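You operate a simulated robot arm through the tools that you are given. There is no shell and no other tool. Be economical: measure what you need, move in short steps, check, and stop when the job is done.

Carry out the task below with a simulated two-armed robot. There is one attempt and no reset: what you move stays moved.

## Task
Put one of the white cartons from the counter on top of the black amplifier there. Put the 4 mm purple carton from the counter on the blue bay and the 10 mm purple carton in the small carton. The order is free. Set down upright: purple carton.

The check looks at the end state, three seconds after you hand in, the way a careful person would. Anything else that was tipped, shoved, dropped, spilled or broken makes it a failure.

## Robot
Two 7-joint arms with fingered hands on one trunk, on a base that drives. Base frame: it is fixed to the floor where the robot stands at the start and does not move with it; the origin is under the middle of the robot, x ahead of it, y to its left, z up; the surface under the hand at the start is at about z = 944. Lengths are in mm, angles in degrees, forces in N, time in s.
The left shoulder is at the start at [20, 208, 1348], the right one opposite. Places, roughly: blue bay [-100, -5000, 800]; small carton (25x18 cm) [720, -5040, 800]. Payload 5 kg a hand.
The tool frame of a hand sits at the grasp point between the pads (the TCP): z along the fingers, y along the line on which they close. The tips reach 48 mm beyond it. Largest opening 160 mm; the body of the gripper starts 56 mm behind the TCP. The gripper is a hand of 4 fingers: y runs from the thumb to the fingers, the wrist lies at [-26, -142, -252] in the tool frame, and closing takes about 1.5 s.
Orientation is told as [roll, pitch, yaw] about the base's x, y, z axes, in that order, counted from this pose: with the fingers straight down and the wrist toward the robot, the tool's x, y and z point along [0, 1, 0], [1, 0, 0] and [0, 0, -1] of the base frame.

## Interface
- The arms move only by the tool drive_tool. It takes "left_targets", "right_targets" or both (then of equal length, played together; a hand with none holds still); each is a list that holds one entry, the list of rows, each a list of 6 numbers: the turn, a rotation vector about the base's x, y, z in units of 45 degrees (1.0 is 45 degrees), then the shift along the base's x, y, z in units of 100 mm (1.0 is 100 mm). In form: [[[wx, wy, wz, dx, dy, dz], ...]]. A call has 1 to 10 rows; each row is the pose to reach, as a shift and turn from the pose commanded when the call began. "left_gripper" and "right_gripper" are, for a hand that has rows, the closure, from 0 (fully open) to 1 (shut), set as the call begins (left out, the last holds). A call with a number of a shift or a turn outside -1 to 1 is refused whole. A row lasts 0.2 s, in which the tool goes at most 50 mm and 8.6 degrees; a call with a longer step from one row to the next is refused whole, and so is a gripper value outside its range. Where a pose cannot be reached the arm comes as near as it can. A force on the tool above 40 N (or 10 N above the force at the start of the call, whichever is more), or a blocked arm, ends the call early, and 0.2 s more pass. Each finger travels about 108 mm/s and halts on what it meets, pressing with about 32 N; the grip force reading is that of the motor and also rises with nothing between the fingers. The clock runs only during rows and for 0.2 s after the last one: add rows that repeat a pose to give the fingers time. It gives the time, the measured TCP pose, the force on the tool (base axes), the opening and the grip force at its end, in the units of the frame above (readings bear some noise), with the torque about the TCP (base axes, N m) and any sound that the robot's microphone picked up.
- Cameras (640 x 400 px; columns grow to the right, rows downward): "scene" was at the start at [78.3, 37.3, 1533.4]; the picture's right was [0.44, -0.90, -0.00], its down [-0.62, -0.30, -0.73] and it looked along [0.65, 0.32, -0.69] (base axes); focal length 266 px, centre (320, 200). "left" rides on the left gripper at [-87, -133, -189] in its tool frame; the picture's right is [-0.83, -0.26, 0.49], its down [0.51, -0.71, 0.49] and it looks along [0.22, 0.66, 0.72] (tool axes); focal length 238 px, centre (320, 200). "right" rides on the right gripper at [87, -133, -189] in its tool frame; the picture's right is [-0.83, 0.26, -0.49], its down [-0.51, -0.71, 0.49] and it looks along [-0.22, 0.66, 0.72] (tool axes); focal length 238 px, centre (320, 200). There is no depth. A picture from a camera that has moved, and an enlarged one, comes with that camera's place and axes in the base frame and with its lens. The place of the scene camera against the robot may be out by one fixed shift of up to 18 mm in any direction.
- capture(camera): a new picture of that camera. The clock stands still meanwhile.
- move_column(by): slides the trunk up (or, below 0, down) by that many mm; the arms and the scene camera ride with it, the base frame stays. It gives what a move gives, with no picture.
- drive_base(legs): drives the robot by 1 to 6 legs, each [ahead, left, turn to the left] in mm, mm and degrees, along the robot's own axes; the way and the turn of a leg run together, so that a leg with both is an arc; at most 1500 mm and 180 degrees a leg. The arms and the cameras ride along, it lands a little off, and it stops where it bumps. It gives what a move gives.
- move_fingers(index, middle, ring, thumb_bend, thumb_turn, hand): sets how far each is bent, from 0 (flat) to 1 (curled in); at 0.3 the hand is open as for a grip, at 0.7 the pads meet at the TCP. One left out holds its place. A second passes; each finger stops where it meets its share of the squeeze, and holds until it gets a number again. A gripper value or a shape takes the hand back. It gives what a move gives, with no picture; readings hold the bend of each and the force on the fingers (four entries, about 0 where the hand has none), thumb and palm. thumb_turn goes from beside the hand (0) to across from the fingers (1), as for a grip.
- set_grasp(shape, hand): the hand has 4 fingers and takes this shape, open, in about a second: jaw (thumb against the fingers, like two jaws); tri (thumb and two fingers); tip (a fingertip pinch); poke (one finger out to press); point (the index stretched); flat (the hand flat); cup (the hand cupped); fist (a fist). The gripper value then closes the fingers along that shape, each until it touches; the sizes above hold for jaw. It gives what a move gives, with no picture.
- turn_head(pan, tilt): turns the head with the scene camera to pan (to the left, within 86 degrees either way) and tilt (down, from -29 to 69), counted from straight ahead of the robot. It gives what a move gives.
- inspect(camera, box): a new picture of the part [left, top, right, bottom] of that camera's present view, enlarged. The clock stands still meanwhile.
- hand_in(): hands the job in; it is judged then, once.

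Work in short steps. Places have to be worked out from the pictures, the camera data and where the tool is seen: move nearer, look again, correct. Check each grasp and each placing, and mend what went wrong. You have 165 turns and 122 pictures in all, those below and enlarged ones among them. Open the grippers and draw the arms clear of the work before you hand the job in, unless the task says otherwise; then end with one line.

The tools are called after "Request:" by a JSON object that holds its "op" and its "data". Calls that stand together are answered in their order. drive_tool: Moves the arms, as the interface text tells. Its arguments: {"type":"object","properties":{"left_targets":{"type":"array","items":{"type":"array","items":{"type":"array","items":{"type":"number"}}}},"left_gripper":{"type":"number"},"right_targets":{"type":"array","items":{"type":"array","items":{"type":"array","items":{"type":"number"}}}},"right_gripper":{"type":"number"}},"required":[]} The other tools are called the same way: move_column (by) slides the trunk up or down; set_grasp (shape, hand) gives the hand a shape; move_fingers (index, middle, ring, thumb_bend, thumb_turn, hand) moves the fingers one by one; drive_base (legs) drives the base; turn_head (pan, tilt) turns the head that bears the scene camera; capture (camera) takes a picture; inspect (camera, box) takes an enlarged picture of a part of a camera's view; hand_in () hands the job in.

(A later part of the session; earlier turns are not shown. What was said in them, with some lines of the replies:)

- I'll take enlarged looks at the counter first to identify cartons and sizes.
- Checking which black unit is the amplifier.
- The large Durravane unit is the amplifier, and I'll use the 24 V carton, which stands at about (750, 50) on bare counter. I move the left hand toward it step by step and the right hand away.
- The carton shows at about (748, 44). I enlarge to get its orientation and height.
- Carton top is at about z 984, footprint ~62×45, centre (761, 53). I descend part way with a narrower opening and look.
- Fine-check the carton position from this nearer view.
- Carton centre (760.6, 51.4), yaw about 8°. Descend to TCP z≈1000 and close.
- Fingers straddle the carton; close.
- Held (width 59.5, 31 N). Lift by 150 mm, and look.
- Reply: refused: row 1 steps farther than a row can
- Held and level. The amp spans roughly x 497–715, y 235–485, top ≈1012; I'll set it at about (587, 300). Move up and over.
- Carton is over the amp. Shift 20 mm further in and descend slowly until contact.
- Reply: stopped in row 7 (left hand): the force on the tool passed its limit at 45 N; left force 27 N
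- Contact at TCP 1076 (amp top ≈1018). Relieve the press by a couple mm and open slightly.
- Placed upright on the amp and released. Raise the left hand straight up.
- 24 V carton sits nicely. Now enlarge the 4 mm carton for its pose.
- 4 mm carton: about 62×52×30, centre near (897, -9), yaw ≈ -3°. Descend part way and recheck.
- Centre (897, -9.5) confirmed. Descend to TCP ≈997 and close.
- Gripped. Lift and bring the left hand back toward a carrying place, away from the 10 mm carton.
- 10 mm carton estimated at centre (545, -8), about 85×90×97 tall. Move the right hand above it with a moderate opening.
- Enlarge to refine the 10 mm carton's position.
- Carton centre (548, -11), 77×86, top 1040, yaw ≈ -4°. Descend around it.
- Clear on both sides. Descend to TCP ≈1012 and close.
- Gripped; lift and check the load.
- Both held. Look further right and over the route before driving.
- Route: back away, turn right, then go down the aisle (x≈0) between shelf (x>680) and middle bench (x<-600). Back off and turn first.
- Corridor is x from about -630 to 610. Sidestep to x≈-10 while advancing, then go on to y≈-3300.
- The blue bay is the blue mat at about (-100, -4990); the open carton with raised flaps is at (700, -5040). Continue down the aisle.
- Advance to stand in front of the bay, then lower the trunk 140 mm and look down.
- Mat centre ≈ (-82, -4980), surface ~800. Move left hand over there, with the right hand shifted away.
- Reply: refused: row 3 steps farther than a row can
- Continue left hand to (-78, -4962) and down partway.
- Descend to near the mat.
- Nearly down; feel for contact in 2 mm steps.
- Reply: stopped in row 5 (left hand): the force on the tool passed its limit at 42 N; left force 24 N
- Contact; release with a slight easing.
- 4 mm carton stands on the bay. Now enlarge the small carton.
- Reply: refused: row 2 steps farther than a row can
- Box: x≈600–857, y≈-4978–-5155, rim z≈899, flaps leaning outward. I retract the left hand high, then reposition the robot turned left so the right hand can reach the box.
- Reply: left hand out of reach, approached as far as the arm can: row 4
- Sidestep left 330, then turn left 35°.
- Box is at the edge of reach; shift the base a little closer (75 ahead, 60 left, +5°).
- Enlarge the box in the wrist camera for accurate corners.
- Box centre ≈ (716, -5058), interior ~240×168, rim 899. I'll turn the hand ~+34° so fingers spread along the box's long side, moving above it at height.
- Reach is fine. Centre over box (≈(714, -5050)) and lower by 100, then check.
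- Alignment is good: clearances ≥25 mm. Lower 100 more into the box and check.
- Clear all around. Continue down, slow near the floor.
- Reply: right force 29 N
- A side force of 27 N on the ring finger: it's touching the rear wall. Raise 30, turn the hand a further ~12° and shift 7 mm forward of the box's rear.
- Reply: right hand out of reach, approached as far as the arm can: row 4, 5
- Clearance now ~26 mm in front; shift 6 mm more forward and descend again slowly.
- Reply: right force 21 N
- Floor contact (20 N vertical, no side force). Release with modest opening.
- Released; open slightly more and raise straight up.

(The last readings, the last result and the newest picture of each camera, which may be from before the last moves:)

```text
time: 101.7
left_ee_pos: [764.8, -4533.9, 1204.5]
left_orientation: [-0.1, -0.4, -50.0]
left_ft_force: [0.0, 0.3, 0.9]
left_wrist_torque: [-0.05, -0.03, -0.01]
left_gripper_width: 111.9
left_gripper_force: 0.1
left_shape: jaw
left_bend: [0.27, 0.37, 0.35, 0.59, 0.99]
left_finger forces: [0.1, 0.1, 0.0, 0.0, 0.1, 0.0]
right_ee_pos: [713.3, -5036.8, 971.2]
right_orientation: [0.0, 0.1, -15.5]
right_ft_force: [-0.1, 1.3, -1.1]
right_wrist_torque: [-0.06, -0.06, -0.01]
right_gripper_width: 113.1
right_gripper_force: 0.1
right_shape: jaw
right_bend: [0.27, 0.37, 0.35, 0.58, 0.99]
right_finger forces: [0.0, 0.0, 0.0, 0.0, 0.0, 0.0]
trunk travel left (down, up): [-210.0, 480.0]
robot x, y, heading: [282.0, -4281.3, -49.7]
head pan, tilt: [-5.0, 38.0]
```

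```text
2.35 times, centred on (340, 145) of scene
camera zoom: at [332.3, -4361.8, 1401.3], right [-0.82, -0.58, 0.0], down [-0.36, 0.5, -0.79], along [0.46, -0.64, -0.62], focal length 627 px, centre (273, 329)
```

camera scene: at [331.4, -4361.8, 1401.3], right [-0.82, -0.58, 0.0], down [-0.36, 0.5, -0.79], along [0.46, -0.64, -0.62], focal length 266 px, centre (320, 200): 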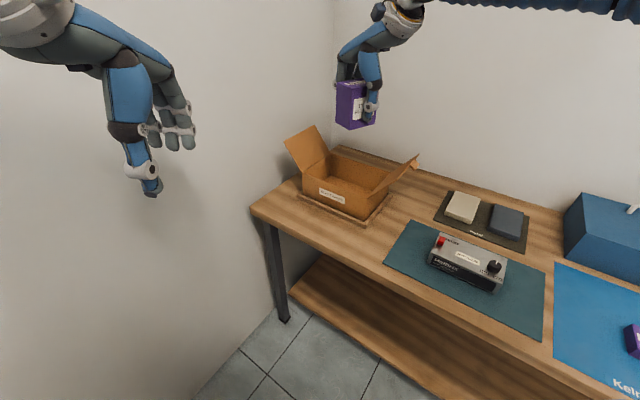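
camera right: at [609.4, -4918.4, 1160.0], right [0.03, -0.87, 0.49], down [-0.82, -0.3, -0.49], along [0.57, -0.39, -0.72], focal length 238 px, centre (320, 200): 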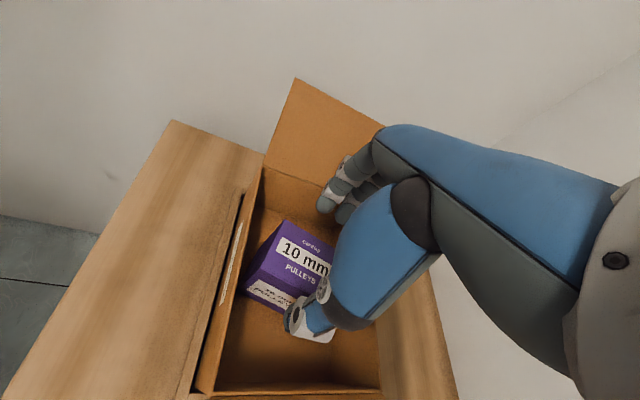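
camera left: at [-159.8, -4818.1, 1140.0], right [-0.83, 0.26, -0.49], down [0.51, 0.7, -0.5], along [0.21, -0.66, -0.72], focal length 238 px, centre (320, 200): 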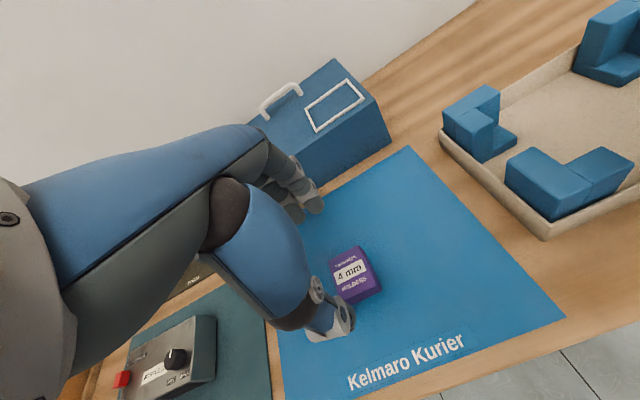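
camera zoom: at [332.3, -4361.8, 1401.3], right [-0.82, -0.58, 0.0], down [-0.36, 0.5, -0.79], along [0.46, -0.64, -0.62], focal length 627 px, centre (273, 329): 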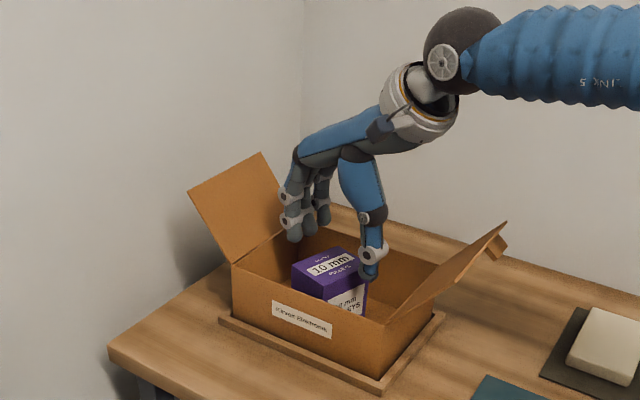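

10 mm carton stands upright in the box. Raise further and draw the right arm back clear.

Request:
{"op": "drive_tool", "data": {"right_targets": [[[0, 0, 0, 0, 0, 0.4], [0, 0, 0, 0, 0, 0.8], [0, 0, 0, 0, 0, 1], [0, 0, 0, 0, 0, 1]]]}}

Request:
{"op": "drive_tool", "data": {"right_targets": [[[0, 0, 0, -0.25, 0.2, 0.2], [0, 0, -0.15, -0.5, 0.5, 0.4], [0, 0, -0.3, -0.75, 0.8, 0.5], [0, 0, -0.45, -1, 1, 0.5]]]}}

Request:
{"op": "drive_tool", "data": {"right_targets": [[[0, 0, 0, -0.25, 0.3, 0], [0, 0, -0.15, -0.5, 0.6, 0], [0, 0, -0.3, -0.75, 0.9, 0], [0, 0, -0.3, -0.75, 0.9, 0]]]}}

Request:
{"op": "capture", "data": {"camera": "scene"}}

```text
time: 102.7
left_ee_pos: [766.2, -4534.9, 1203.0]
left_orientation: [-0.1, -0.6, -50.0]
left_ft_force: [-0.5, -0.4, -0.4]
left_wrist_torque: [-0.01, 0.07, 0.03]
left_gripper_width: 112.2
left_gripper_force: 0.0
left_shape: jaw
left_bend: [0.27, 0.37, 0.35, 0.59, 0.99]
left_finger forces: [0.0, 0.0, 0.0, 0.1, 0.1, 0.0]
right_ee_pos: [712.5, -5037.2, 1038.8]
right_orientation: [-0.1, -0.1, -15.6]
right_ft_force: [-0.3, -1.0, -1.1]
right_wrist_torque: [0.01, -0.01, -0.01]
right_gripper_width: 113.3
right_gripper_force: 0.0
right_shape: jaw
right_bend: [0.27, 0.37, 0.34, 0.58, 0.99]
right_finger forces: [0.1, 0.0, 0.1, 0.0, 0.1, 0.0]
right hand out of reach, approached as far as the arm can: row 2, 3, 4
trunk travel left (down, up): [-210.0, 480.0]
robot x, y, heading: [282.9, -4285.7, -49.9]
head pan, tilt: [-5.0, 38.0]
```

```text
time: 103.7
left_ee_pos: [765.9, -4533.3, 1204.4]
left_orientation: [-0.1, -0.3, -50.1]
left_ft_force: [-0.4, 1.5, 0.6]
left_wrist_torque: [-0.05, -0.05, -0.02]
left_gripper_width: 111.9
left_gripper_force: 0.1
left_shape: jaw
left_bend: [0.27, 0.37, 0.35, 0.59, 0.99]
left_finger forces: [0.0, 0.0, 0.0, 0.0, 0.0, 0.1]
right_ee_pos: [611.9, -4937.7, 1090.3]
right_orientation: [0.0, 0.0, -35.7]
right_ft_force: [-0.6, 0.2, 0.0]
right_wrist_torque: [-0.11, -0.01, -0.01]
right_gripper_width: 113.1
right_gripper_force: 0.0
right_shape: jaw
right_bend: [0.27, 0.37, 0.34, 0.58, 0.99]
right_finger forces: [0.0, 0.0, 0.0, 0.1, 0.1, 0.1]
trunk travel left (down, up): [-210.0, 480.0]
robot x, y, heading: [285.9, -4284.6, -49.7]
head pan, tilt: [-5.0, 38.0]
```

```text
time: 104.7
left_ee_pos: [766.1, -4537.0, 1203.4]
left_orientation: [-0.1, -0.3, -50.0]
left_ft_force: [1.1, -0.2, 0.3]
left_wrist_torque: [0.09, 0.07, -0.01]
left_gripper_width: 111.9
left_gripper_force: 0.0
left_shape: jaw
left_bend: [0.27, 0.37, 0.35, 0.59, 0.99]
left_finger forces: [0.0, 0.0, 0.1, 0.0, 0.0, 0.0]
right_ee_pos: [537.6, -4849.4, 1088.2]
right_orientation: [0.0, 0.1, -49.4]
right_ft_force: [0.0, -0.9, -0.2]
right_wrist_torque: [0.08, 0.01, 0.02]
right_gripper_width: 113.5
right_gripper_force: 0.0
right_shape: jaw
right_bend: [0.27, 0.37, 0.34, 0.58, 0.99]
right_finger forces: [0.0, 0.1, 0.0, 0.1, 0.0, 0.0]
trunk travel left (down, up): [-210.0, 480.0]
robot x, y, heading: [280.8, -4287.3, -49.8]
head pan, tilt: [-5.0, 38.0]
```

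```text
47 pictures are left
camera scene: at [333.1, -4363.9, 1401.0], right [-0.82, -0.58, 0.0], down [-0.36, 0.5, -0.79], along [0.45, -0.64, -0.62], focal length 266 px, centre (320, 200)
```

scene: 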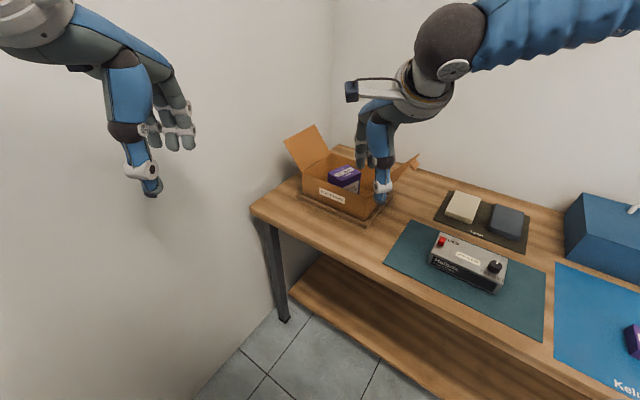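

Pull the right hand a bit more back and up, opening both grippers, then a final look.

Request:
{"op": "drive_tool", "data": {"right_targets": [[[0, 0, 0, -0.2, 0.2, 0.3], [0, 0, 0, -0.4, 0.5, 0.6], [0, 0, 0, -0.5, 0.7, 0.9], [0, 0, 0, -0.5, 0.7, 0.9]]], "right_gripper": 0, "left_targets": [[[0, 0, 0, 0, 0, 0], [0, 0, 0, 0, 0, 0], [0, 0, 0, 0, 0, 0], [0, 0, 0, 0, 0, 0]]], "left_gripper": 0}}

Request:
{"op": "turn_head", "data": {"pan": -15, "tilt": 38}}

Request:
{"op": "capture", "data": {"camera": "scene"}}

Request:
{"op": "inspect", "data": {"camera": "scene", "box": [180, 80, 360, 230]}}

```text
time: 105.7
left_ee_pos: [766.9, -4535.2, 1203.7]
left_orientation: [-0.2, -0.3, -50.1]
left_ft_force: [1.0, -1.1, 0.4]
left_wrist_torque: [0.06, 0.02, -0.01]
left_gripper_width: 159.3
left_gripper_force: 0.1
left_shape: jaw
left_bend: [0.3, 0.3, 0.3, 0.3, 0.98]
left_finger forces: [0.0, 0.1, 0.1, 0.0, 0.0, 0.1]
right_ee_pos: [487.4, -4775.5, 1178.2]
right_orientation: [0.0, 0.3, -49.3]
right_ft_force: [0.9, -0.2, -0.4]
right_wrist_torque: [0.06, 0.03, -0.02]
right_gripper_width: 159.5
right_gripper_force: 0.0
right_shape: jaw
right_bend: [0.3, 0.3, 0.3, 0.3, 0.98]
right_finger forces: [0.0, 0.0, 0.0, 0.1, 0.0, 0.1]
trunk travel left (down, up): [-210.0, 480.0]
robot x, y, heading: [279.5, -4284.3, -49.8]
head pan, tilt: [-5.0, 38.0]
```

```text
time: 106.4
left_ee_pos: [766.2, -4532.9, 1203.3]
left_orientation: [-0.1, -0.4, -49.9]
left_ft_force: [0.9, 1.0, -0.2]
left_wrist_torque: [-0.01, -0.02, 0.0]
left_gripper_width: 159.4
left_gripper_force: 0.1
left_shape: jaw
left_bend: [0.3, 0.3, 0.3, 0.3, 0.98]
left_finger forces: [0.0, 0.0, 0.0, 0.0, 0.0, 0.1]
right_ee_pos: [486.0, -4775.6, 1179.1]
right_orientation: [-0.1, 0.0, -49.2]
right_ft_force: [-0.8, 0.1, -0.3]
right_wrist_torque: [-0.01, -0.02, -0.02]
right_gripper_width: 159.9
right_gripper_force: 0.1
right_shape: jaw
right_bend: [0.3, 0.3, 0.3, 0.3, 0.98]
right_finger forces: [0.0, 0.1, 0.0, 0.1, 0.0, 0.1]
trunk travel left (down, up): [-210.0, 480.0]
robot x, y, heading: [279.9, -4285.4, -49.6]
head pan, tilt: [-15.0, 38.0]
```

```text
46 pictures are left
camera scene: at [319.5, -4369.8, 1401.2], right [-0.9, -0.43, 0.0], down [-0.26, 0.56, -0.79], along [0.34, -0.71, -0.62], focal length 266 px, centre (320, 200)
```

scene: 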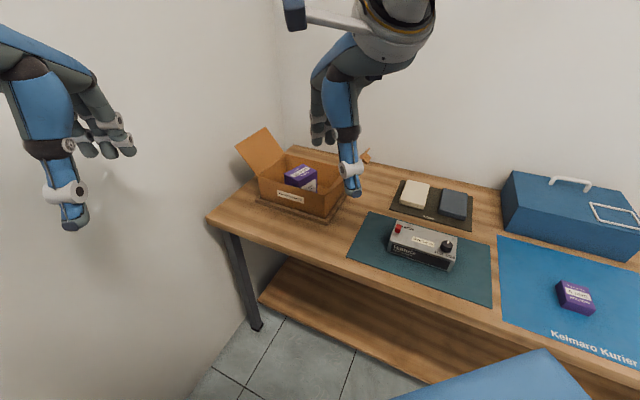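

```text
2.67 times, centred on (270, 155) of scene
camera zoom: at [319.5, -4369.8, 1401.2], right [-0.9, -0.43, 0.0], down [-0.26, 0.56, -0.79], along [0.34, -0.71, -0.62], focal length 710 px, centre (453, 320)
```

zoom: 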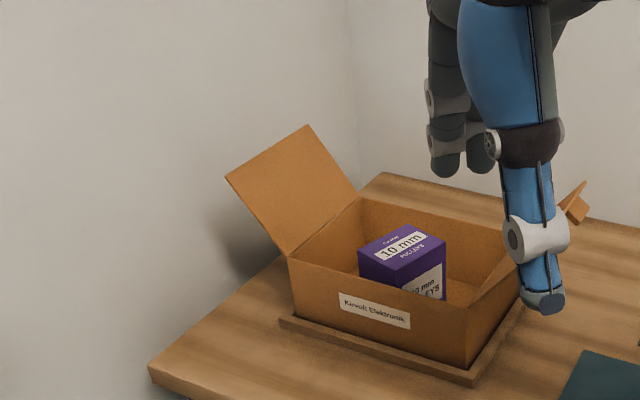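

All three placements look right, both grippers are open and both hands are clear of the work. Handing in.

Request:
{"op": "hand_in", "data": {}}

```text
The job is handed in.
```

The 24 V white carton is on top of the black amplifier, the 4 mm purple carton is on the blue bay, and the 10 mm purple carton stands upright in the small carton. A finger pressed against the small carton's rear wall on the way in; I saw no change to it in the later pictures, and the job is handed in.
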